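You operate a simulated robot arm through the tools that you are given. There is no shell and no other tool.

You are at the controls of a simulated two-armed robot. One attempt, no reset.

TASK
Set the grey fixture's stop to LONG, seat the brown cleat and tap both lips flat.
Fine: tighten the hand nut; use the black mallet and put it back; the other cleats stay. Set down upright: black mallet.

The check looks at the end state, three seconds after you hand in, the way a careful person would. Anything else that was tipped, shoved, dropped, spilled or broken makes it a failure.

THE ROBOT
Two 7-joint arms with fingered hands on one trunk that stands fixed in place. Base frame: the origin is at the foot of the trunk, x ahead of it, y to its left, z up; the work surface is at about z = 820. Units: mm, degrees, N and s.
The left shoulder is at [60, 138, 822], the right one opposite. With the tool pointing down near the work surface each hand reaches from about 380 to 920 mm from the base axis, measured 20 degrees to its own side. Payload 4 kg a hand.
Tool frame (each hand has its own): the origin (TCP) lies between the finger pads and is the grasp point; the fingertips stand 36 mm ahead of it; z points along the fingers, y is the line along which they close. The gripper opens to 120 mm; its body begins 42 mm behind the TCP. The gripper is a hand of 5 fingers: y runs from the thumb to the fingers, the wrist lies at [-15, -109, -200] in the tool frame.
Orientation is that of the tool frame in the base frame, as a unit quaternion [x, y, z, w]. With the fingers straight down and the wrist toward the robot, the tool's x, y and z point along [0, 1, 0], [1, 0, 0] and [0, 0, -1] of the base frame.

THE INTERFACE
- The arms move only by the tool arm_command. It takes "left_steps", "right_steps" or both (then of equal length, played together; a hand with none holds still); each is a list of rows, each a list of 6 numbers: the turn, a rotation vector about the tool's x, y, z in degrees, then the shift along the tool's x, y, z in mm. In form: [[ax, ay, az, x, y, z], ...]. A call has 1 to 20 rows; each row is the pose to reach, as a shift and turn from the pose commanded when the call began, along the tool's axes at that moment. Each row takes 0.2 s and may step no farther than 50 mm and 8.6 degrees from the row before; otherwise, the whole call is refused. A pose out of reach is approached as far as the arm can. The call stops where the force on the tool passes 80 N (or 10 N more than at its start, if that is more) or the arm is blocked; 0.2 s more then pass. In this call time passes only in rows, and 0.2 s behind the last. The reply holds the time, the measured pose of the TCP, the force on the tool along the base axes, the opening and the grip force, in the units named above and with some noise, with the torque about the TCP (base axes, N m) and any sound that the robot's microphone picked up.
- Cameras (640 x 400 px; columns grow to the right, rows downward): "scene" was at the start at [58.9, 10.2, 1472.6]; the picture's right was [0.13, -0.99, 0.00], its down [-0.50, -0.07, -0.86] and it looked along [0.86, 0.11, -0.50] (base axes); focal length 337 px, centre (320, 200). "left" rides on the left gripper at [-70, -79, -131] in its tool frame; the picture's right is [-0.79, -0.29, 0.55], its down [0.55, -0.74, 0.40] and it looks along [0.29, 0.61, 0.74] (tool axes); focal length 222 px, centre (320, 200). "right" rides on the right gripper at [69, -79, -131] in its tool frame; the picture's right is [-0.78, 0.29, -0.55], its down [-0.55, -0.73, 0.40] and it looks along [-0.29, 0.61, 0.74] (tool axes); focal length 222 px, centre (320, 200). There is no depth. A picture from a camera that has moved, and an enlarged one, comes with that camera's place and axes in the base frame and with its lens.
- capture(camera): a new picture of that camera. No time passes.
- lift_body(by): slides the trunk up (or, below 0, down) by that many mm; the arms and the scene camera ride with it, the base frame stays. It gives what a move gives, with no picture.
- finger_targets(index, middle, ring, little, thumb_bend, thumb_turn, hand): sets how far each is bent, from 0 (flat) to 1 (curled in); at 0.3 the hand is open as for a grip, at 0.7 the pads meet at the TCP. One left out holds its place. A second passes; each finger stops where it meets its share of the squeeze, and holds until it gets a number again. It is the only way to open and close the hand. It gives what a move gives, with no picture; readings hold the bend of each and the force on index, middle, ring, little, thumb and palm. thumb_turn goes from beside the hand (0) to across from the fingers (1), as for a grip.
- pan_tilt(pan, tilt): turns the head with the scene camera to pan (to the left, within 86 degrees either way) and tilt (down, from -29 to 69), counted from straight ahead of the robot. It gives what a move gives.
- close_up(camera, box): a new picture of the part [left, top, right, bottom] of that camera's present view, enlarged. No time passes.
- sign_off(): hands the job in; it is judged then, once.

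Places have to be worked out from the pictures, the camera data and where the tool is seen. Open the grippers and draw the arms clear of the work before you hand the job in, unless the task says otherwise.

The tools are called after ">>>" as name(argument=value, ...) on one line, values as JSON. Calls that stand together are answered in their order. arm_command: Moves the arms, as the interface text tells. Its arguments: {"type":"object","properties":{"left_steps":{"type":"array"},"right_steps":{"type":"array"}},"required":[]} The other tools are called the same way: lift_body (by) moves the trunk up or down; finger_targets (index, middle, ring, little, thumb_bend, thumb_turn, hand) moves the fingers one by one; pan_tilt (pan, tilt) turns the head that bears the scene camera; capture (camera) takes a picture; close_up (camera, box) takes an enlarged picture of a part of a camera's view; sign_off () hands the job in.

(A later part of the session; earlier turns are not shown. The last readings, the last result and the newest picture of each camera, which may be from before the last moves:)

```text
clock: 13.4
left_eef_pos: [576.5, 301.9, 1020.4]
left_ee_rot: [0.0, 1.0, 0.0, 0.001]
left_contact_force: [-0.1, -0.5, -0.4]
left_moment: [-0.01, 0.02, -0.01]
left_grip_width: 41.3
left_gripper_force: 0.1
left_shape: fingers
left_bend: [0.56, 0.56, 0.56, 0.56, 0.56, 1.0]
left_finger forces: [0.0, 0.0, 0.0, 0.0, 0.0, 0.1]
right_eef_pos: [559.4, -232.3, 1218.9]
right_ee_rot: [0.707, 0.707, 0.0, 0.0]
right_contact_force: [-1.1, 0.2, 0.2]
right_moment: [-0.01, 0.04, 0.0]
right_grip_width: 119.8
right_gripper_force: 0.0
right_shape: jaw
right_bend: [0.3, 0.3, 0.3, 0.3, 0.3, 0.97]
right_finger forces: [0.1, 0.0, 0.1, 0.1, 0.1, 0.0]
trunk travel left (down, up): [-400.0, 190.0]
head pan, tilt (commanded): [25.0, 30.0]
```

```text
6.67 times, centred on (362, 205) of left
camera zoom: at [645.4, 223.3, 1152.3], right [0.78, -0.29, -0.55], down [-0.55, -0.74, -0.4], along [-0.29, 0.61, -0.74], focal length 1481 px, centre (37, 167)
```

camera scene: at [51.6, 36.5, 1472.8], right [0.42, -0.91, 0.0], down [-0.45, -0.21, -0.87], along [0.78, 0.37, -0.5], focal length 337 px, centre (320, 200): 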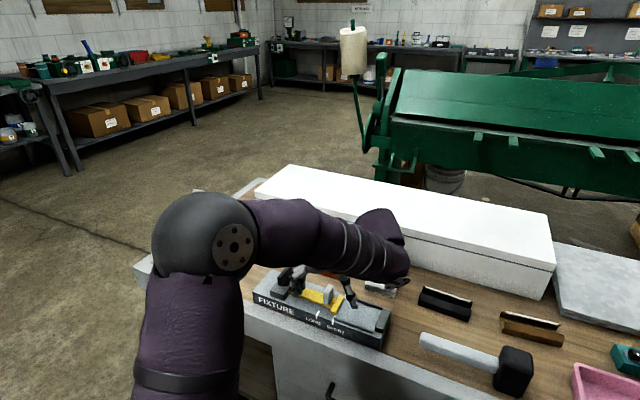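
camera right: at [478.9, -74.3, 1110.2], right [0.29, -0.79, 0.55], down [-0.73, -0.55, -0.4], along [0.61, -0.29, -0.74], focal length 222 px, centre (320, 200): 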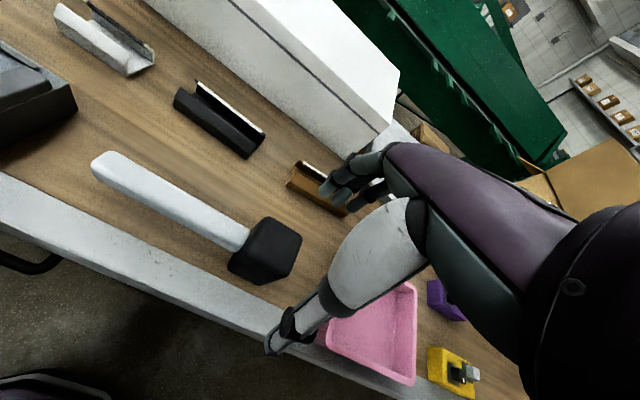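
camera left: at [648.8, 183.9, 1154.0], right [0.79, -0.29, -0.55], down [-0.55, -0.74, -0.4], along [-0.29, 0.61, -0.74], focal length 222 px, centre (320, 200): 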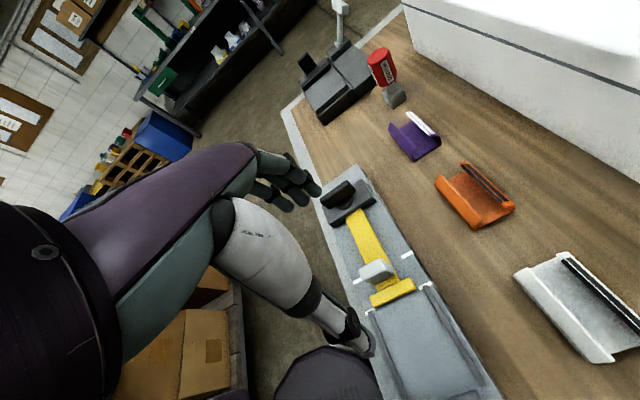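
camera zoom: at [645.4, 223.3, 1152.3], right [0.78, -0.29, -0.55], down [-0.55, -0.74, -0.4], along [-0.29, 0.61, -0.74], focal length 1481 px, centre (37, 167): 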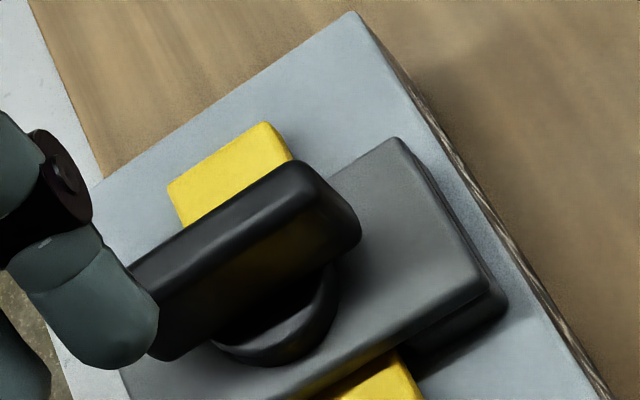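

The release dragged the stop back to about y 259, some 11 mm short of LONG. I will go down again higher above the bar (TCP z≈920), push the tab with the thumb only, and lift straight off.

>>> arm_command(left_steps=[[0, 0, 0, 0, -9, 30], [0, 0, 0, 0, -9, 60], [0, 0, 0, 0, -9, 90], [0, 0, 0, 0, -9, 101]])

>>> close_up(camera="scene", box=[290, 262, 360, 318])

>>> close_up(camera="left", box=[280, 170, 440, 300])

```text
clock: 14.4
left_eef_pos: [577.1, 293.7, 919.3]
left_ee_rot: [0.0, 1.0, 0.0, -0.001]
left_contact_force: [0.6, -0.5, -0.9]
left_moment: [-0.02, 0.01, -0.01]
left_grip_width: 41.0
left_gripper_force: 0.0
left_shape: fingers
left_bend: [0.56, 0.56, 0.56, 0.56, 0.56, 1.0]
left_finger forces: [0.0, 0.0, 0.0, 0.0, 0.0, 0.0]
right_eef_pos: [561.2, -233.2, 1220.0]
right_ee_rot: [0.706, 0.708, 0.0, 0.001]
right_contact_force: [0.0, 0.7, 0.4]
right_moment: [0.02, 0.0, 0.01]
right_grip_width: 119.8
right_gripper_force: 0.1
right_shape: jaw
right_bend: [0.3, 0.3, 0.3, 0.3, 0.3, 0.97]
right_finger forces: [0.1, 0.0, 0.0, 0.0, 0.0, 0.0]
trunk travel left (down, up): [-400.0, 190.0]
head pan, tilt (commanded): [25.0, 30.0]
```

```text
7.14 times, centred on (325, 290) of scene
camera zoom: at [51.4, 36.5, 1472.8], right [0.42, -0.91, 0.0], down [-0.45, -0.21, -0.87], along [0.78, 0.37, -0.5], focal length 2410 px, centre (284, -443)
```

zoom: 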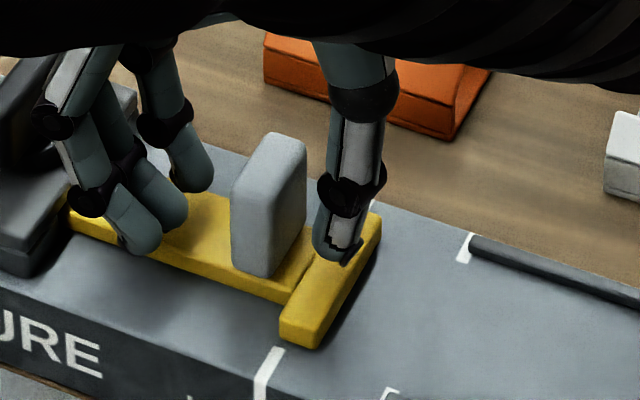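

```text
3.08 times, centred on (360, 235) of left
camera zoom: at [646.6, 214.9, 1050.2], right [0.78, -0.29, -0.55], down [-0.55, -0.74, -0.4], along [-0.29, 0.61, -0.74], focal length 684 px, centre (197, 92)
```

zoom: 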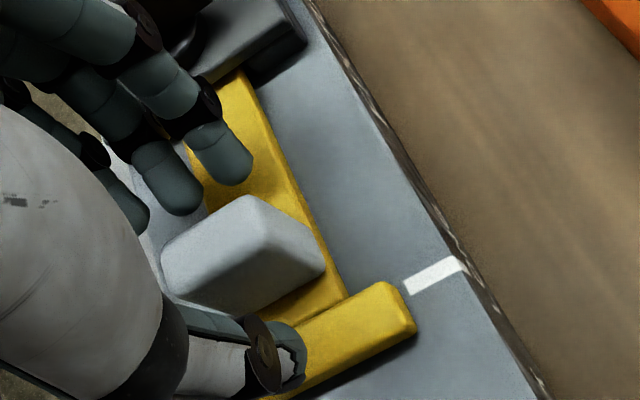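

The thumb is beside the tab with no contact. I push +y by 18 mm and check the alignment.

>>> arm_command(left_steps=[[0, 0, 0, 0, 4, 0], [0, 0, 0, 0, 8, 0], [0, 0, 0, 0, 11, 0], [0, 0, 0, 0, 14, 0], [0, 0, 0, 0, 16, 0], [0, 0, 0, 0, 18, 0]])

>>> close_up(camera="scene", box=[312, 284, 352, 314])

>>> close_up(camera="left", box=[315, 200, 425, 290])

```text
clock: 15.8
left_eef_pos: [578.2, 310.8, 919.2]
left_ee_rot: [0.0, 1.0, 0.0, 0.0]
left_contact_force: [1.1, -0.9, -0.2]
left_moment: [-0.04, -0.03, -0.03]
left_grip_width: 43.2
left_gripper_force: 0.6
left_shape: fingers
left_bend: [0.56, 0.56, 0.56, 0.56, 0.55, 1.0]
left_finger forces: [0.0, 0.0, 0.1, 0.0, 1.1, 0.0]
right_eef_pos: [560.2, -232.6, 1219.9]
right_ee_rot: [0.708, 0.707, 0.0, 0.0]
right_contact_force: [-0.4, 0.9, -0.2]
right_moment: [-0.02, -0.02, 0.01]
right_grip_width: 119.4
right_gripper_force: 0.1
right_shape: jaw
right_bend: [0.3, 0.3, 0.3, 0.3, 0.3, 0.97]
right_finger forces: [0.0, 0.1, 0.1, 0.0, 0.0, 0.1]
trunk travel left (down, up): [-400.0, 190.0]
head pan, tilt (commanded): [25.0, 30.0]
```

```text
13.33 times, centred on (332, 299) of scene
camera zoom: at [51.3, 36.4, 1472.8], right [0.42, -0.91, 0.0], down [-0.45, -0.21, -0.87], along [0.78, 0.37, -0.5], focal length 4498 px, centre (160, -1120)
```

zoom: 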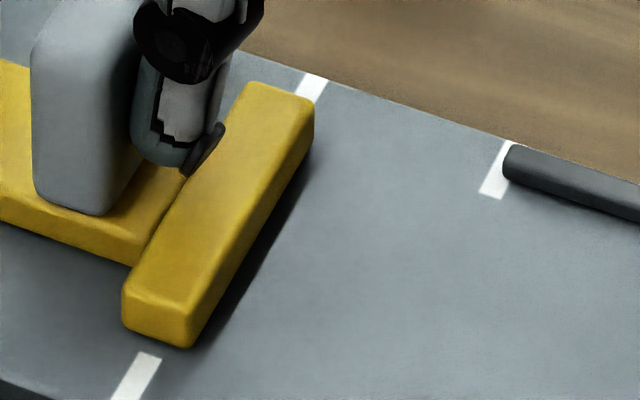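

```text
4.44 times, centred on (370, 245) of left
camera zoom: at [646.0, 232.4, 1050.6], right [0.79, -0.29, -0.55], down [-0.55, -0.74, -0.4], along [-0.29, 0.61, -0.74], focal length 987 px, centre (98, 0)
```

zoom: 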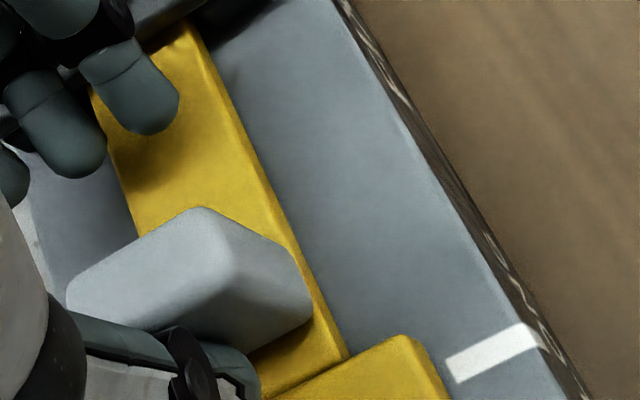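

About 5.5 mm remain. I push on by that amount.

>>> arm_command(left_steps=[[0, 0, 0, 0, 2, 0], [0, 0, 0, 0, 4, 0], [0, 0, 0, 0, 5.6, 0]])

>>> close_up(camera="scene", box=[312, 284, 352, 314])

```text
clock: 16.6
left_eef_pos: [577.4, 315.0, 919.4]
left_ee_rot: [0.0, 1.0, 0.0, -0.001]
left_contact_force: [-1.1, -3.5, 1.0]
left_moment: [0.03, 0.03, 0.04]
left_grip_width: 42.8
left_gripper_force: 1.9
left_shape: fingers
left_bend: [0.56, 0.57, 0.56, 0.56, 0.55, 1.0]
left_finger forces: [0.1, 2.7, 0.0, 0.1, 1.0, 0.0]
right_eef_pos: [560.2, -234.3, 1220.2]
right_ee_rot: [0.707, 0.707, 0.0, 0.001]
right_contact_force: [-0.5, 0.1, 0.3]
right_moment: [-0.01, -0.01, -0.03]
right_grip_width: 119.6
right_gripper_force: 0.1
right_shape: jaw
right_bend: [0.3, 0.3, 0.3, 0.3, 0.3, 0.97]
right_finger forces: [0.0, 0.0, 0.1, 0.0, 0.0, 0.1]
trunk travel left (down, up): [-400.0, 190.0]
head pan, tilt (commanded): [25.0, 30.0]
```

```text
13.33 times, centred on (332, 299) of scene
camera zoom: at [51.2, 36.1, 1472.8], right [0.42, -0.91, 0.0], down [-0.45, -0.21, -0.87], along [0.78, 0.37, -0.5], focal length 4498 px, centre (160, -1120)
```

zoom: 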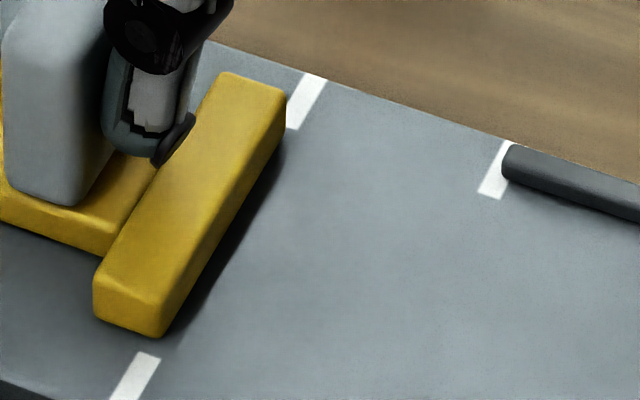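

The stop face is back on the LONG marks; the middle finger touches the nut's wing lightly (2.7 N). I back off 5 mm and lift clear.

>>> arm_command(left_steps=[[0, 0, 0, 0, -3, 0], [0, 0, 0, 0, -6, 0], [0, 0, 0, 0, -6, -20], [0, 0, 0, 0, -6, -60], [0, 0, 0, 0, -6, -100]])

>>> close_up(camera="scene", box=[312, 284, 352, 314])

>>> close_up(camera="scene", box=[262, 260, 318, 302])

>>> close_up(camera="left", box=[310, 150, 430, 250])

```text
clock: 17.8
left_eef_pos: [575.9, 312.2, 1019.1]
left_ee_rot: [-0.001, 1.0, 0.0, -0.001]
left_contact_force: [-0.2, 0.5, 0.2]
left_moment: [-0.02, 0.04, -0.01]
left_grip_width: 41.8
left_gripper_force: 0.1
left_shape: fingers
left_bend: [0.56, 0.56, 0.56, 0.56, 0.56, 1.0]
left_finger forces: [0.0, 0.0, 0.1, 0.0, 0.0, 0.0]
right_eef_pos: [559.7, -233.2, 1220.0]
right_ee_rot: [0.706, 0.708, -0.001, 0.001]
right_contact_force: [0.1, 0.2, 0.3]
right_moment: [0.0, 0.0, -0.02]
right_grip_width: 119.7
right_gripper_force: 0.0
right_shape: jaw
right_bend: [0.3, 0.3, 0.3, 0.3, 0.3, 0.97]
right_finger forces: [0.1, 0.0, 0.0, 0.1, 0.1, 0.0]
trunk travel left (down, up): [-400.0, 190.0]
head pan, tilt (commanded): [25.0, 30.0]
```

```text
13.33 times, centred on (332, 299) of scene
camera zoom: at [51.0, 36.5, 1472.8], right [0.42, -0.91, 0.0], down [-0.45, -0.21, -0.87], along [0.78, 0.37, -0.5], focal length 4498 px, centre (160, -1120)
```

zoom: 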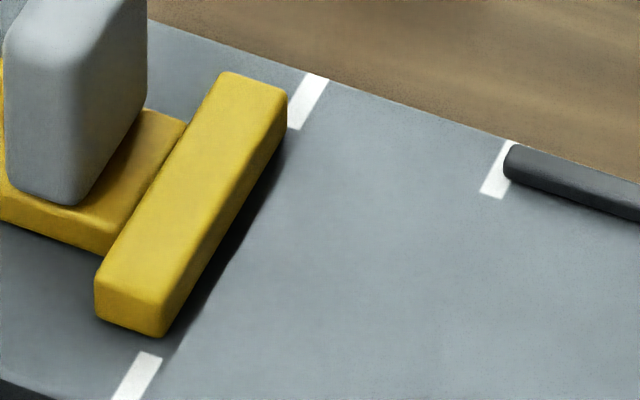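

```text
9.52 times, centred on (290, 281) of scene
camera zoom: at [51.0, 36.5, 1472.8], right [0.42, -0.91, 0.0], down [-0.45, -0.21, -0.87], along [0.78, 0.37, -0.5], focal length 3213 px, centre (606, -571)
```

zoom: 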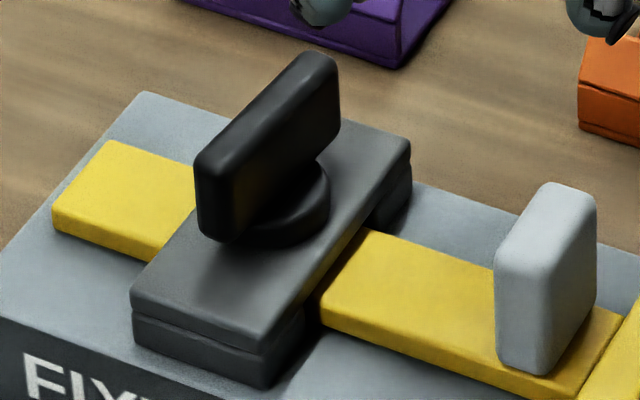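

```text
4.00 times, centred on (370, 200) of left
camera zoom: at [644.2, 234.4, 1150.2], right [0.78, -0.29, -0.55], down [-0.55, -0.74, -0.4], along [-0.29, 0.61, -0.74], focal length 888 px, centre (120, 200)
```

zoom: 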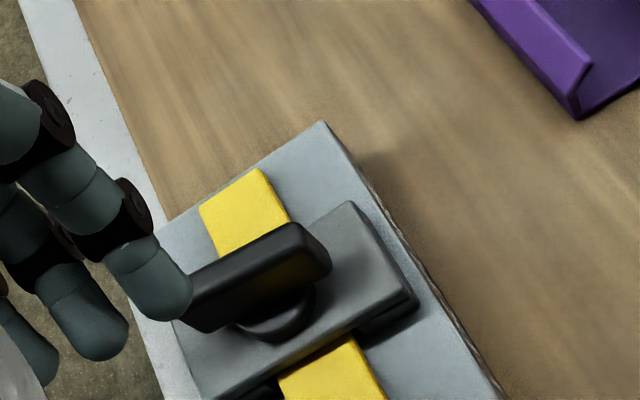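

The stop is exactly on LONG and free of the hand. The wing sits at about (578, 378), z 890–915, turned a few degrees clockwise by the brush. I move over it with the hand half open and look before going down.

>>> arm_command(left_steps=[[0, 0, 2, -1, 22, 8], [0, 0, 4, -2, 44, 16], [0, 0, 6, -2, 65.3, 25], [0, 0, 6, -2, 65.3, 40]])

>>> close_up(camera="left", box=[240, 150, 400, 290])

>>> close_up(camera="scene", box=[240, 236, 340, 312])

```text
clock: 18.8
left_eef_pos: [579.9, 375.1, 978.3]
left_ee_rot: [0.053, 0.999, 0.0, 0.0]
left_contact_force: [-0.1, -0.3, 0.8]
left_moment: [-0.01, -0.01, 0.02]
left_grip_width: 42.2
left_gripper_force: 0.1
left_shape: fingers
left_bend: [0.56, 0.56, 0.56, 0.56, 0.56, 1.0]
left_finger forces: [0.1, 0.0, 0.0, 0.0, 0.0, 0.0]
right_eef_pos: [559.4, -232.1, 1219.1]
right_ee_rot: [0.707, 0.707, 0.001, 0.0]
right_contact_force: [-0.9, -0.5, 0.1]
right_moment: [0.01, -0.02, 0.01]
right_grip_width: 119.6
right_gripper_force: 0.0
right_shape: jaw
right_bend: [0.3, 0.3, 0.3, 0.3, 0.3, 0.97]
right_finger forces: [0.0, 0.0, 0.0, 0.0, 0.0, 0.1]
trunk travel left (down, up): [-400.0, 190.0]
head pan, tilt (commanded): [25.0, 30.0]
```

```text
2.86 times, centred on (320, 220) of left
camera zoom: at [639.0, 290.1, 1109.6], right [0.75, -0.37, -0.55], down [-0.62, -0.67, -0.4], along [-0.22, 0.64, -0.74], focal length 635 px, centre (320, 143)
```

zoom: 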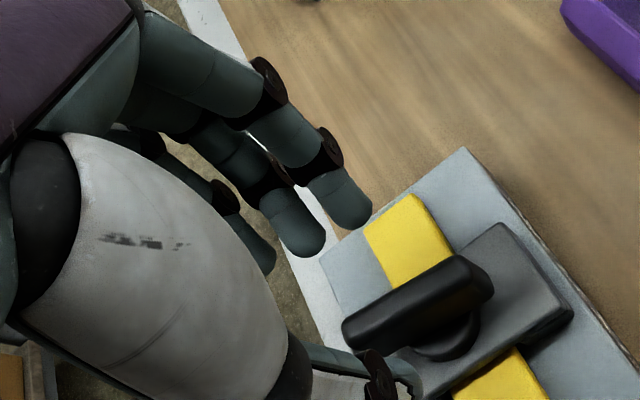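

```text
5.26 times, centred on (290, 274) of scene
camera zoom: at [51.5, 36.5, 1472.8], right [0.42, -0.91, 0.0], down [-0.45, -0.21, -0.87], along [0.78, 0.37, -0.5], focal length 1776 px, centre (478, -190)
```

zoom: 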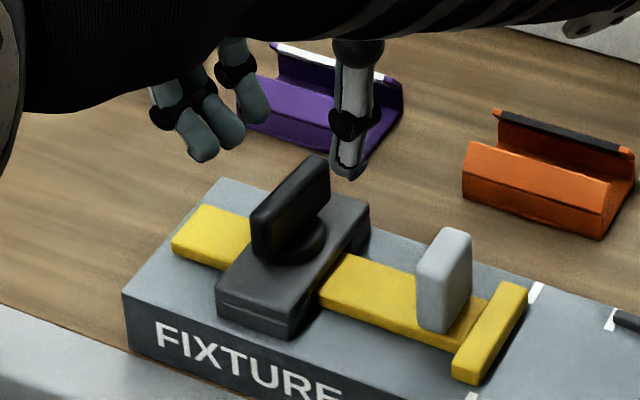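

The wing measures about (579.5, 378.5) at its centre, turned roughly 9° clockwise. I shift 3 mm left and go down to TCP z≈920 so thumb and fingers straddle it.

>>> arm_command(left_steps=[[0, 0, 1, 0.4, 3.4, 10], [0, 0, 2, 0.4, 3.4, 25], [0, 0, 3, 0.4, 3.4, 40], [0, 0, 3, 0.4, 3.4, 50], [0, 0, 3, 0.4, 3.4, 57]])

>>> close_up(camera="left", box=[240, 150, 400, 290])

>>> close_up(camera="scene", box=[240, 236, 340, 312])

```text
clock: 20.0
left_eef_pos: [578.8, 378.8, 923.1]
left_ee_rot: [0.078, 0.997, -0.001, 0.0]
left_contact_force: [0.2, -0.2, 0.2]
left_moment: [0.0, 0.0, -0.01]
left_grip_width: 42.1
left_gripper_force: 0.0
left_shape: fingers
left_bend: [0.56, 0.56, 0.56, 0.56, 0.56, 1.0]
left_finger forces: [0.0, 0.0, 0.0, 0.1, 0.0, 0.0]
right_eef_pos: [560.5, -233.6, 1219.6]
right_ee_rot: [0.707, 0.707, 0.0, 0.0]
right_contact_force: [0.9, 0.3, 0.3]
right_moment: [0.02, 0.0, 0.0]
right_grip_width: 119.7
right_gripper_force: 0.0
right_shape: jaw
right_bend: [0.3, 0.3, 0.3, 0.3, 0.3, 0.97]
right_finger forces: [0.0, 0.0, 0.1, 0.0, 0.0, 0.0]
trunk travel left (down, up): [-400.0, 190.0]
head pan, tilt (commanded): [25.0, 30.0]
```

```text
2.86 times, centred on (320, 220) of left
camera zoom: at [634.1, 290.7, 1053.6], right [0.73, -0.41, -0.55], down [-0.66, -0.64, -0.4], along [-0.19, 0.65, -0.74], focal length 635 px, centre (320, 143)
```

zoom: 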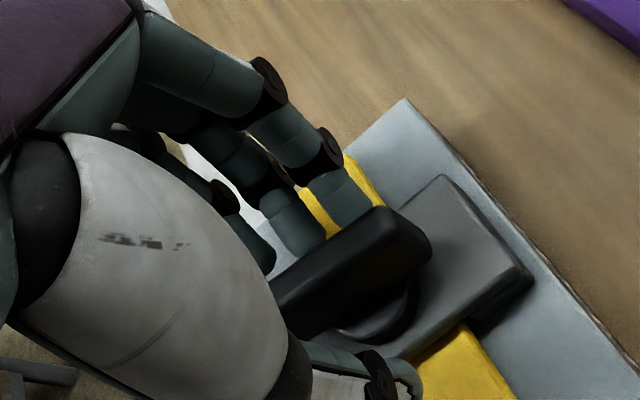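

```text
5.26 times, centred on (290, 274) of scene
camera zoom: at [51.4, 36.5, 1472.8], right [0.42, -0.91, 0.0], down [-0.45, -0.21, -0.87], along [0.78, 0.37, -0.5], focal length 1776 px, centre (478, -190)
```

zoom: 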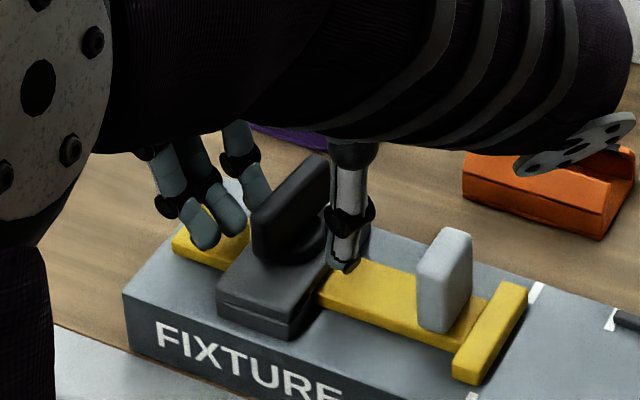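

The wing stands between thumb and fingers, nothing touching yet. I close on it.

>>> finger_targets(hand="left", index=0.72, middle=0.72, ring=0.72, little=0.6, thumb_bend=0.72)

>>> close_up(camera="left", box=[240, 150, 400, 290])

>>> close_up(camera="scene", box=[240, 236, 340, 312])

```text
clock: 21.0
left_eef_pos: [579.1, 380.4, 922.9]
left_ee_rot: [0.077, 0.997, 0.001, 0.0]
left_contact_force: [-4.5, 18.3, 15.4]
left_moment: [0.71, 0.02, 0.03]
left_grip_width: 11.3
left_gripper_force: 23.7
left_shape: fingers
left_bend: [0.64, 0.66, 0.71, 0.6, 0.69, 1.0]
left_finger forces: [20.4, 10.0, 3.1, 0.1, 13.2, 0.0]
right_eef_pos: [559.5, -233.4, 1220.9]
right_ee_rot: [0.707, 0.707, 0.001, 0.0]
right_contact_force: [0.3, -1.0, -0.7]
right_moment: [0.0, 0.01, 0.0]
right_grip_width: 119.5
right_gripper_force: 0.0
right_shape: jaw
right_bend: [0.3, 0.3, 0.3, 0.3, 0.3, 0.97]
right_finger forces: [0.0, 0.0, 0.1, 0.1, 0.1, 0.0]
trunk travel left (down, up): [-400.0, 190.0]
head pan, tilt (commanded): [25.0, 30.0]
```

```text
2.86 times, centred on (320, 220) of left
camera zoom: at [633.1, 292.5, 1054.8], right [0.73, -0.41, -0.55], down [-0.66, -0.64, -0.4], along [-0.19, 0.65, -0.74], focal length 635 px, centre (320, 143)
```

zoom: 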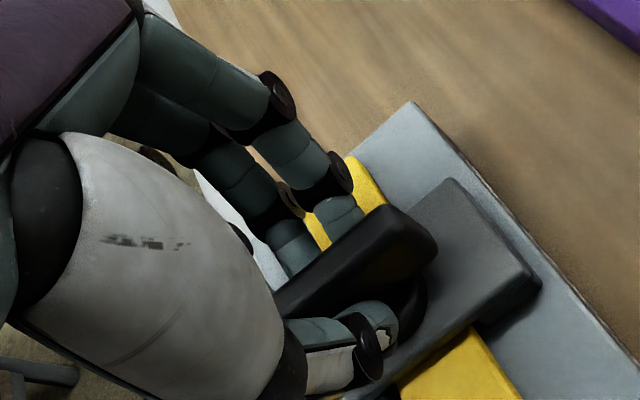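

```text
5.26 times, centred on (290, 274) of scene
camera zoom: at [49.6, 37.8, 1473.0], right [0.42, -0.91, 0.0], down [-0.45, -0.21, -0.87], along [0.79, 0.37, -0.5], focal length 1776 px, centre (478, -190)
```

zoom: 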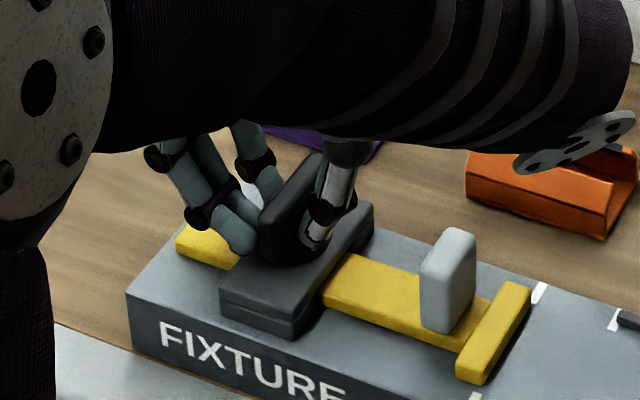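

The wing is gripped (about 24 N). I turn the hand clockwise (as seen from above) 24° and watch the torque.

>>> arm_command(left_steps=[[0, 0, 4, 0, 0.5, 0], [0, 0, 8, 0, 1, 0], [0, 0, 12, 0, 1, 0], [0, 0, 16, 0, 1, 0], [0, 0, 20, 0, 1, 0], [0, 0, 24, 0, 1, 0]])

>>> close_up(camera="left", box=[240, 150, 400, 290])

>>> close_up(camera="scene", box=[240, 236, 340, 312])

```text
clock: 22.4
left_eef_pos: [579.1, 381.6, 922.9]
left_ee_rot: [0.283, 0.959, 0.001, 0.002]
left_contact_force: [-2.8, 20.4, 23.8]
left_moment: [0.74, -0.01, 0.06]
left_grip_width: 11.3
left_gripper_force: 26.5
left_shape: fingers
left_bend: [0.63, 0.66, 0.71, 0.6, 0.69, 1.0]
left_finger forces: [21.1, 11.7, 3.4, 0.0, 17.2, 0.0]
right_eef_pos: [558.0, -232.5, 1220.3]
right_ee_rot: [0.707, 0.708, 0.001, 0.001]
right_contact_force: [-1.1, 0.0, 0.1]
right_moment: [0.0, 0.03, -0.04]
right_grip_width: 119.4
right_gripper_force: 0.1
right_shape: jaw
right_bend: [0.3, 0.3, 0.3, 0.3, 0.3, 0.97]
right_finger forces: [0.0, 0.0, 0.1, 0.0, 0.0, 0.0]
trunk travel left (down, up): [-400.0, 190.0]
head pan, tilt (commanded): [25.0, 30.0]
```

```text
2.86 times, centred on (320, 220) of left
camera zoom: at [592.4, 277.9, 1054.7], right [0.5, -0.67, -0.55], down [-0.86, -0.32, -0.4], along [0.09, 0.67, -0.74], focal length 635 px, centre (320, 143)
```

zoom: 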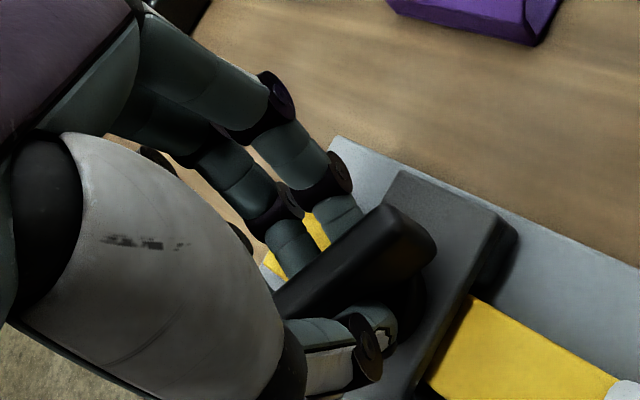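

```text
5.26 times, centred on (290, 274) of scene
camera zoom: at [49.4, 37.5, 1472.9], right [0.42, -0.91, 0.0], down [-0.45, -0.21, -0.87], along [0.79, 0.37, -0.5], focal length 1776 px, centre (478, -190)
```

zoom: 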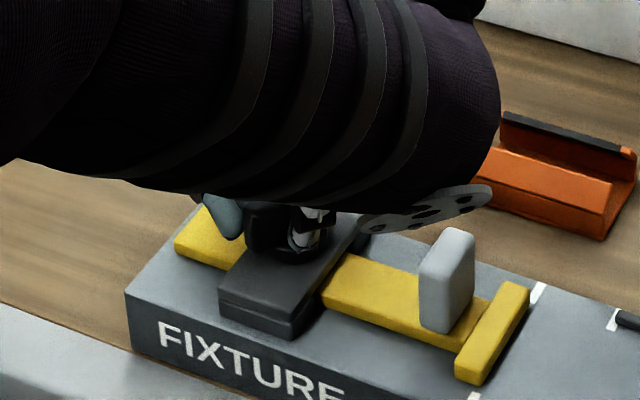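

The nut turns with the hand at almost no torque (0.06 N m). I keep turning clockwise another 40°.

>>> arm_command(left_steps=[[0, 0, 5, 0, 0.3, -0.5], [0, 0, 10, 0, 0.6, -1], [0, 0, 15, 0, 0.6, -1], [0, 0, 20, 0, 0.6, -1], [0, 0, 25, 0, 0.6, -1], [0, 0, 30, 0, 0.6, -1], [0, 0, 35, 0, 0.6, -1], [0, 0, 40, 0, 0.6, -1]])

>>> close_up(camera="left", box=[240, 150, 400, 290])

>>> close_up(camera="scene", box=[240, 236, 340, 312])

```text
clock: 24.2
left_eef_pos: [579.3, 382.2, 923.2]
left_ee_rot: [0.594, 0.804, 0.0, 0.002]
left_contact_force: [6.3, 18.9, 11.9]
left_moment: [0.67, -0.25, 0.04]
left_grip_width: 11.7
left_gripper_force: 22.3
left_shape: fingers
left_bend: [0.64, 0.66, 0.71, 0.6, 0.69, 1.0]
left_finger forces: [14.0, 11.7, 4.2, 0.1, 14.2, 0.0]
right_eef_pos: [560.5, -231.1, 1218.9]
right_ee_rot: [0.707, 0.707, -0.001, 0.0]
right_contact_force: [0.0, 0.6, -0.7]
right_moment: [0.06, -0.03, 0.02]
right_grip_width: 120.0
right_gripper_force: 0.2
right_shape: jaw
right_bend: [0.3, 0.3, 0.3, 0.3, 0.3, 0.97]
right_finger forces: [0.0, 0.0, 0.0, 0.1, 0.0, 0.1]
trunk travel left (down, up): [-400.0, 190.0]
head pan, tilt (commanded): [25.0, 30.0]
```

```text
2.86 times, centred on (320, 220) of left
camera zoom: at [523.2, 293.1, 1054.8], right [-0.05, -0.84, -0.55], down [-0.86, 0.31, -0.4], along [0.5, 0.45, -0.74], focal length 635 px, centre (320, 143)
```

zoom: 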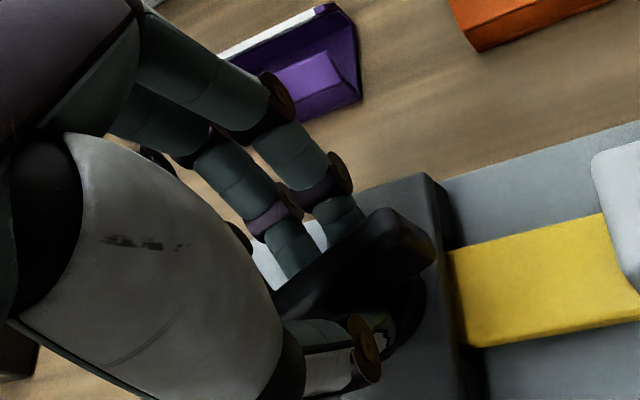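

```text
5.26 times, centred on (290, 274) of scene
camera zoom: at [51.2, 37.8, 1472.8], right [0.42, -0.91, 0.0], down [-0.45, -0.21, -0.87], along [0.78, 0.37, -0.5], focal length 1776 px, centre (478, -190)
```

zoom: 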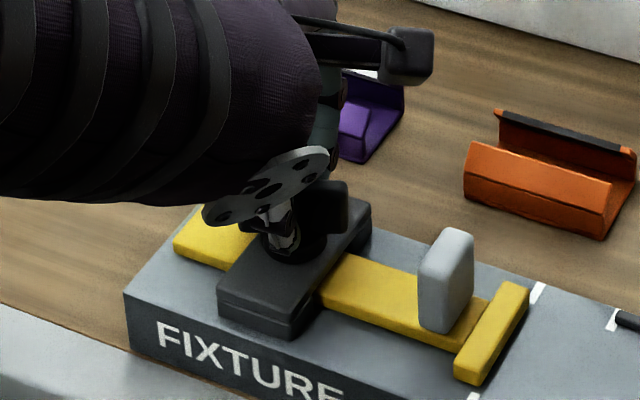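

It still turns freely at 73°. I continue another 50° in 5° rows, watching the torque.

>>> arm_command(left_steps=[[0, 0, 5, 0, 0, 0], [0, 0, 10, 0, 0, 0], [0, 0, 15, 0, 0, 0], [0, 0, 20, 0, 0, 0], [0, 0, 25, 0, 0, 0], [0, 0, 30, 0, 0, 0], [0, 0, 35, 0, 0, 0], [0, 0, 40, 0, 0, 0], [0, 0, 45, 0, 0, 0], [0, 0, 50, 0, 0, 0]])

>>> close_up(camera="left", box=[240, 150, 400, 290])

>>> close_up(camera="scene", box=[240, 236, 340, 312])

```text
clock: 26.4
left_eef_pos: [581.1, 380.9, 924.2]
left_ee_rot: [0.879, 0.477, 0.002, 0.001]
left_contact_force: [17.3, 8.7, 13.5]
left_moment: [0.22, -0.58, 0.28]
left_grip_width: 12.0
left_gripper_force: 22.2
left_shape: fingers
left_bend: [0.64, 0.66, 0.72, 0.6, 0.69, 1.0]
left_finger forces: [19.2, 11.7, 0.0, 0.1, 13.7, 0.0]
right_eef_pos: [559.6, -232.3, 1218.3]
right_ee_rot: [0.707, 0.707, 0.001, 0.0]
right_contact_force: [0.3, -0.4, 0.2]
right_moment: [0.01, 0.0, 0.04]
right_grip_width: 119.5
right_gripper_force: 0.1
right_shape: jaw
right_bend: [0.3, 0.3, 0.3, 0.3, 0.3, 0.97]
right_finger forces: [0.0, 0.1, 0.0, 0.1, 0.0, 0.0]
trunk travel left (down, up): [-400.0, 190.0]
head pan, tilt (commanded): [25.0, 30.0]
```

```text
2.86 times, centred on (320, 220) of left
camera zoom: at [475.5, 366.1, 1055.0], right [-0.67, -0.5, -0.55], down [-0.32, 0.86, -0.4], along [0.67, -0.09, -0.73], focal length 635 px, centre (320, 143)
```

zoom: 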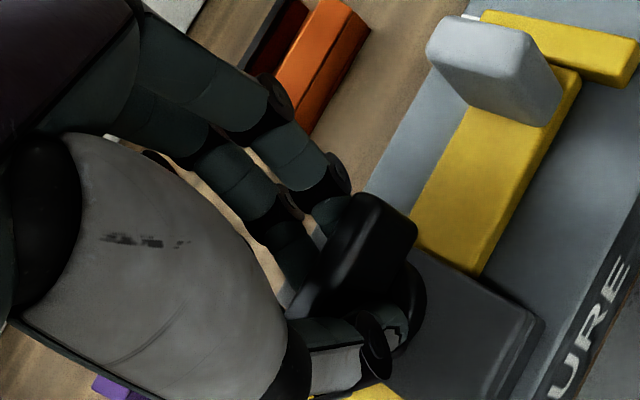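

```text
5.26 times, centred on (290, 274) of scene
camera zoom: at [52.1, 36.6, 1472.8], right [0.42, -0.91, 0.0], down [-0.45, -0.21, -0.87], along [0.78, 0.37, -0.5], focal length 1776 px, centre (478, -190)
```

zoom: 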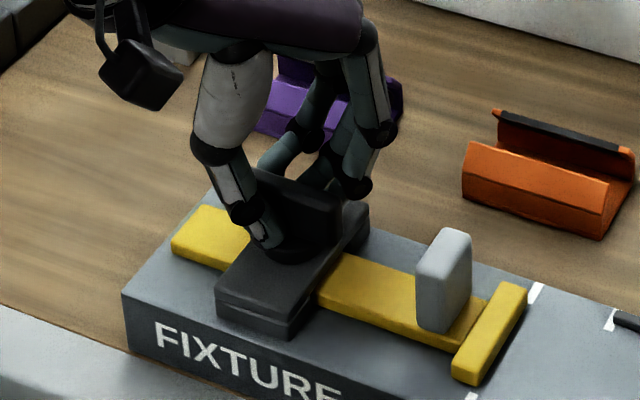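

The torque has risen to 0.28 N m and the wing lags the hand now, so the nut is coming up tight. I open the hand a bit and lift to look at the wing.

>>> finger_targets(hand="left", index=0.54, middle=0.54, ring=0.54, little=0.54, thumb_bend=0.54)

>>> arm_command(left_steps=[[0, 0, 0, 0, 0, -20], [0, 0, 0, 0, 0, -60], [0, 0, 0, 0, 0, -100]])

>>> close_up(camera="scene", box=[240, 236, 360, 327])

>>> close_up(camera="left", box=[280, 150, 480, 290])

```text
clock: 27.4
left_eef_pos: [578.9, 381.7, 922.9]
left_ee_rot: [0.879, 0.477, -0.001, 0.0]
left_contact_force: [-1.4, 0.6, -0.4]
left_moment: [0.02, 0.01, 0.0]
left_grip_width: 47.1
left_gripper_force: 0.0
left_shape: fingers
left_bend: [0.54, 0.54, 0.54, 0.54, 0.54, 1.0]
left_finger forces: [0.1, 0.0, 0.0, 0.0, 0.0, 0.0]
right_eef_pos: [560.8, -232.9, 1219.3]
right_ee_rot: [0.707, 0.707, 0.0, 0.0]
right_contact_force: [0.6, 0.3, 1.1]
right_moment: [-0.02, 0.0, 0.02]
right_grip_width: 119.9
right_gripper_force: 0.0
right_shape: jaw
right_bend: [0.3, 0.3, 0.3, 0.3, 0.3, 0.97]
right_finger forces: [0.0, 0.0, 0.1, 0.1, 0.0, 0.0]
trunk travel left (down, up): [-400.0, 190.0]
head pan, tilt (commanded): [25.0, 30.0]
```

```text
clock: 28.2
left_eef_pos: [576.1, 381.9, 1024.7]
left_ee_rot: [0.879, 0.477, 0.0, 0.0]
left_contact_force: [-0.1, 0.1, -0.8]
left_moment: [0.03, -0.02, 0.01]
left_grip_width: 47.1
left_gripper_force: 0.0
left_shape: fingers
left_bend: [0.54, 0.54, 0.54, 0.54, 0.54, 1.0]
left_finger forces: [0.1, 0.0, 0.0, 0.0, 0.0, 0.0]
right_eef_pos: [560.2, -233.0, 1220.1]
right_ee_rot: [0.707, 0.707, 0.0, 0.0]
right_contact_force: [-0.8, 0.3, -0.1]
right_moment: [0.01, -0.01, 0.01]
right_grip_width: 119.5
right_gripper_force: 0.0
right_shape: jaw
right_bend: [0.3, 0.3, 0.3, 0.3, 0.3, 0.97]
right_finger forces: [0.1, 0.1, 0.0, 0.0, 0.1, 0.1]
trunk travel left (down, up): [-400.0, 190.0]
head pan, tilt (commanded): [25.0, 30.0]
```

```text
4.40 times, centred on (300, 282) of scene
camera zoom: at [51.1, 36.4, 1472.8], right [0.42, -0.91, 0.0], down [-0.45, -0.21, -0.87], along [0.78, 0.37, -0.5], focal length 1483 px, centre (408, -158)
```

zoom: 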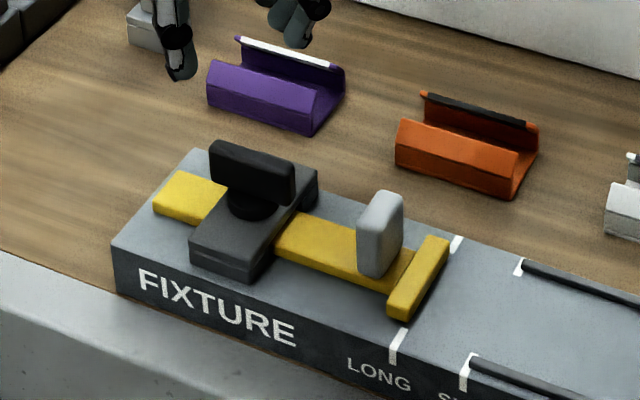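

```text
2.86 times, centred on (380, 220) of left
camera zoom: at [471.7, 367.0, 1155.8], right [-0.67, -0.5, -0.55], down [-0.32, 0.86, -0.4], along [0.67, -0.09, -0.74], focal length 635 px, centre (149, 143)
```

zoom: 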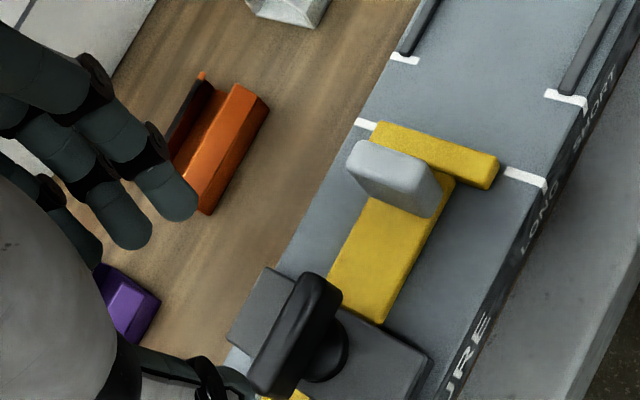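

The wing now lies along the slider (about 85–90° from where it began). I regrasp with the hand in the straight posture to feel whether it is really tight.

>>> arm_command(left_steps=[[0, 0, -8, 0, 0, 0], [0, 0, -16, 0, 0, 0], [0, 0, -24, 0, 0, 0], [0, 0, -33, 0, 0, 0]])

>>> close_up(camera="left", box=[280, 150, 480, 290])

```text
refused: row 4 steps farther than a row can; nothing moved
```

```text
2.86 times, centred on (380, 220) of left
camera zoom: at [471.7, 367.0, 1155.8], right [-0.67, -0.5, -0.55], down [-0.32, 0.86, -0.4], along [0.67, -0.09, -0.74], focal length 635 px, centre (149, 143)
```

zoom: 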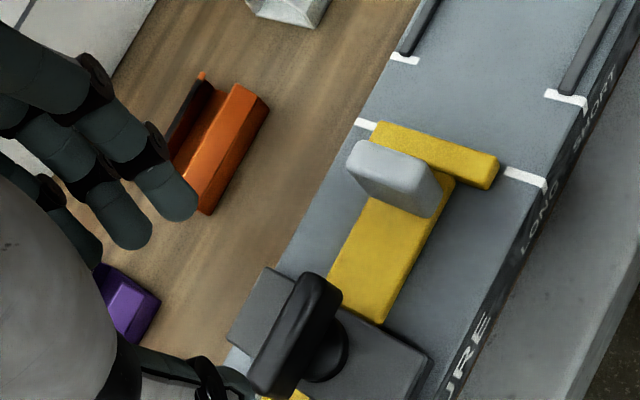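

The last row stepped too far (9°), so nothing moved; I split the turn into smaller rows.

>>> arm_command(left_steps=[[0, 0, -8, 0, 0, 0], [0, 0, -16, 0, 0, 0], [0, 0, -24, 0, 0, 0], [0, 0, -29, 0, 0, 0], [0, 0, -33, 0, 0, 0]])

>>> close_up(camera="left", box=[240, 150, 440, 290])

>>> close_up(camera="scene", box=[240, 236, 360, 327])

```text
clock: 29.4
left_eef_pos: [578.6, 380.9, 1023.4]
left_ee_rot: [0.707, 0.708, 0.0, -0.001]
left_contact_force: [0.3, -0.2, -0.5]
left_moment: [-0.01, 0.01, 0.0]
left_grip_width: 47.4
left_gripper_force: 0.0
left_shape: fingers
left_bend: [0.54, 0.54, 0.54, 0.54, 0.54, 1.0]
left_finger forces: [0.0, 0.1, 0.1, 0.0, 0.0, 0.0]
right_eef_pos: [560.0, -232.5, 1218.7]
right_ee_rot: [0.707, 0.707, 0.0, -0.001]
right_contact_force: [-0.3, -0.2, -0.3]
right_moment: [-0.01, 0.0, -0.03]
right_grip_width: 119.8
right_gripper_force: 0.1
right_shape: jaw
right_bend: [0.3, 0.3, 0.3, 0.3, 0.3, 0.97]
right_finger forces: [0.1, 0.1, 0.0, 0.0, 0.0, 0.0]
trunk travel left (down, up): [-400.0, 190.0]
head pan, tilt (commanded): [25.0, 30.0]
```

```text
2.86 times, centred on (340, 220) of left
camera zoom: at [499.3, 312.6, 1154.5], right [-0.29, -0.79, -0.55], down [-0.74, 0.55, -0.4], along [0.61, 0.29, -0.74], focal length 635 px, centre (263, 143)
```

zoom: 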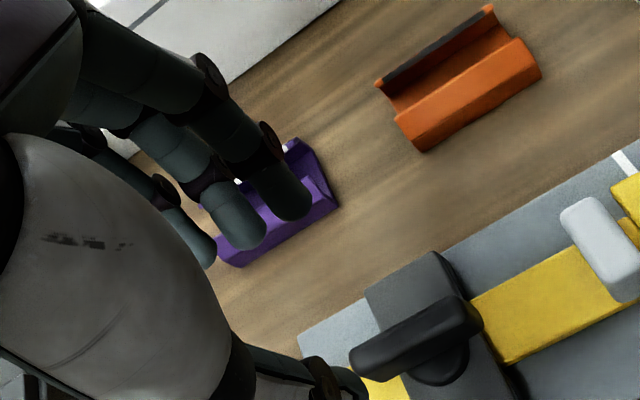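

```text
4.40 times, centred on (300, 282) of scene
camera zoom: at [51.3, 36.5, 1472.8], right [0.42, -0.91, 0.0], down [-0.45, -0.21, -0.87], along [0.78, 0.37, -0.5], focal length 1483 px, centre (408, -158)
```

zoom: 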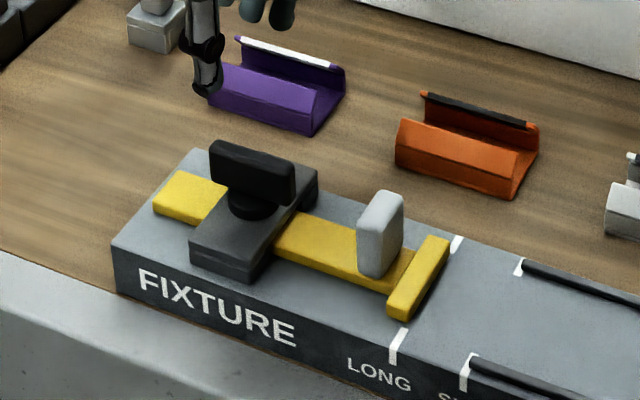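

The hand is square to the wing. I go down 100 mm to TCP z≈923 and close again firmly.

>>> arm_command(left_steps=[[0, 0, 0, 0, 0, 40], [0, 0, 0, 0, 0, 70], [0, 0, 0, 0, 0, 90], [0, 0, 0, 0, 0, 100]])

>>> finger_targets(hand="left", index=0.75, middle=0.75, ring=0.75, little=0.6, thumb_bend=0.75)

>>> close_up(camera="scene", box=[240, 236, 360, 327])

```text
clock: 30.4
left_eef_pos: [579.0, 381.9, 921.8]
left_ee_rot: [0.706, 0.708, 0.0, 0.0]
left_contact_force: [0.2, 0.8, -0.2]
left_moment: [0.0, -0.03, 0.01]
left_grip_width: 47.6
left_gripper_force: 0.0
left_shape: fingers
left_bend: [0.54, 0.54, 0.54, 0.54, 0.54, 1.0]
left_finger forces: [0.0, 0.1, 0.1, 0.0, 0.0, 0.0]
right_eef_pos: [561.0, -232.3, 1219.0]
right_ee_rot: [0.707, 0.708, 0.0, 0.0]
right_contact_force: [-0.6, -0.1, 0.1]
right_moment: [0.03, 0.0, 0.01]
right_grip_width: 119.7
right_gripper_force: 0.2
right_shape: jaw
right_bend: [0.3, 0.3, 0.3, 0.3, 0.3, 0.97]
right_finger forces: [0.0, 0.0, 0.0, 0.0, 0.1, 0.0]
trunk travel left (down, up): [-400.0, 190.0]
head pan, tilt (commanded): [25.0, 30.0]
```

```text
clock: 31.4
left_eef_pos: [580.0, 383.1, 924.0]
left_ee_rot: [0.707, 0.707, 0.002, 0.001]
left_contact_force: [13.5, 13.4, 12.8]
left_moment: [0.11, -0.32, 0.0]
left_grip_width: 12.4
left_gripper_force: 29.3
left_shape: fingers
left_bend: [0.63, 0.72, 0.73, 0.6, 0.69, 1.0]
left_finger forces: [19.5, 8.8, 6.9, 0.0, 23.0, 0.0]
right_eef_pos: [561.4, -232.3, 1219.7]
right_ee_rot: [0.706, 0.708, 0.0, 0.001]
right_contact_force: [-0.4, 0.2, -0.1]
right_moment: [0.03, -0.01, 0.03]
right_grip_width: 119.7
right_gripper_force: 0.1
right_shape: jaw
right_bend: [0.3, 0.3, 0.3, 0.3, 0.3, 0.97]
right_finger forces: [0.1, 0.0, 0.0, 0.0, 0.1, 0.0]
trunk travel left (down, up): [-400.0, 190.0]
head pan, tilt (commanded): [25.0, 30.0]
```

```text
4.40 times, centred on (300, 282) of scene
camera zoom: at [51.9, 37.5, 1472.9], right [0.42, -0.91, 0.0], down [-0.45, -0.21, -0.87], along [0.78, 0.37, -0.5], focal length 1483 px, centre (408, -158)
```

zoom: 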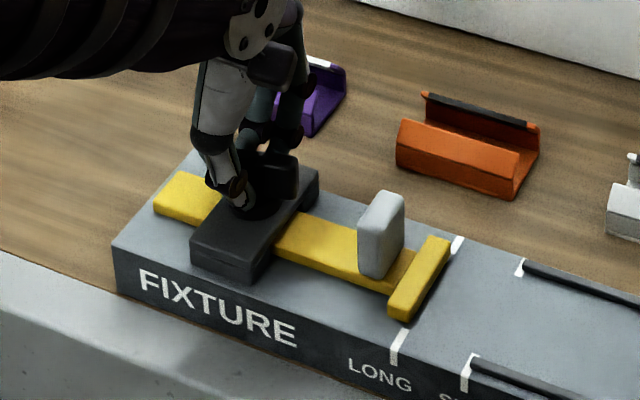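

Gripped with about 29 N. I turn clockwise in small rows to feel the tightness.

>>> arm_command(left_steps=[[0, 0, 4, 0, 0, 0], [0, 0, 8, 0, 0, 0], [0, 0, 12, 0, 0, 0], [0, 0, 16, 0, 0, 0]])

>>> close_up(camera="scene", box=[240, 236, 360, 327])

>>> close_up(camera="left", box=[240, 150, 400, 290])

```text
clock: 32.4
left_eef_pos: [579.9, 382.1, 923.9]
left_ee_rot: [0.799, 0.602, 0.002, 0.001]
left_contact_force: [17.0, 10.2, 10.4]
left_moment: [0.12, -0.45, 0.02]
left_grip_width: 12.2
left_gripper_force: 26.4
left_shape: fingers
left_bend: [0.63, 0.73, 0.74, 0.6, 0.69, 1.0]
left_finger forces: [20.5, 9.6, 4.4, 0.0, 18.3, 0.0]
right_eef_pos: [561.8, -231.6, 1218.4]
right_ee_rot: [0.707, 0.708, 0.001, 0.0]
right_contact_force: [0.2, 0.4, -0.6]
right_moment: [-0.02, 0.0, 0.01]
right_grip_width: 119.8
right_gripper_force: 0.1
right_shape: jaw
right_bend: [0.3, 0.3, 0.3, 0.3, 0.3, 0.97]
right_finger forces: [0.1, 0.0, 0.1, 0.0, 0.1, 0.0]
trunk travel left (down, up): [-400.0, 190.0]
head pan, tilt (commanded): [25.0, 30.0]
```

```text
4.40 times, centred on (300, 282) of scene
camera zoom: at [52.2, 37.1, 1472.7], right [0.42, -0.91, 0.0], down [-0.45, -0.21, -0.87], along [0.78, 0.37, -0.5], focal length 1483 px, centre (408, -158)
```

zoom: 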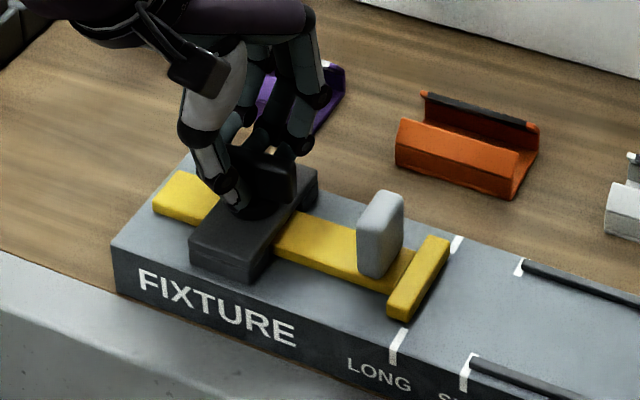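

```text
2.86 times, centred on (320, 220) of left
camera zoom: at [484.2, 337.7, 1054.8], right [-0.49, -0.67, -0.55], down [-0.55, 0.73, -0.4], along [0.67, 0.11, -0.73], focal length 635 px, centre (320, 143)
```

zoom: 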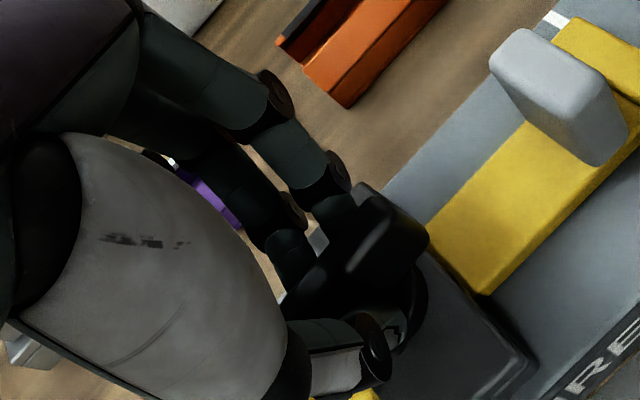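

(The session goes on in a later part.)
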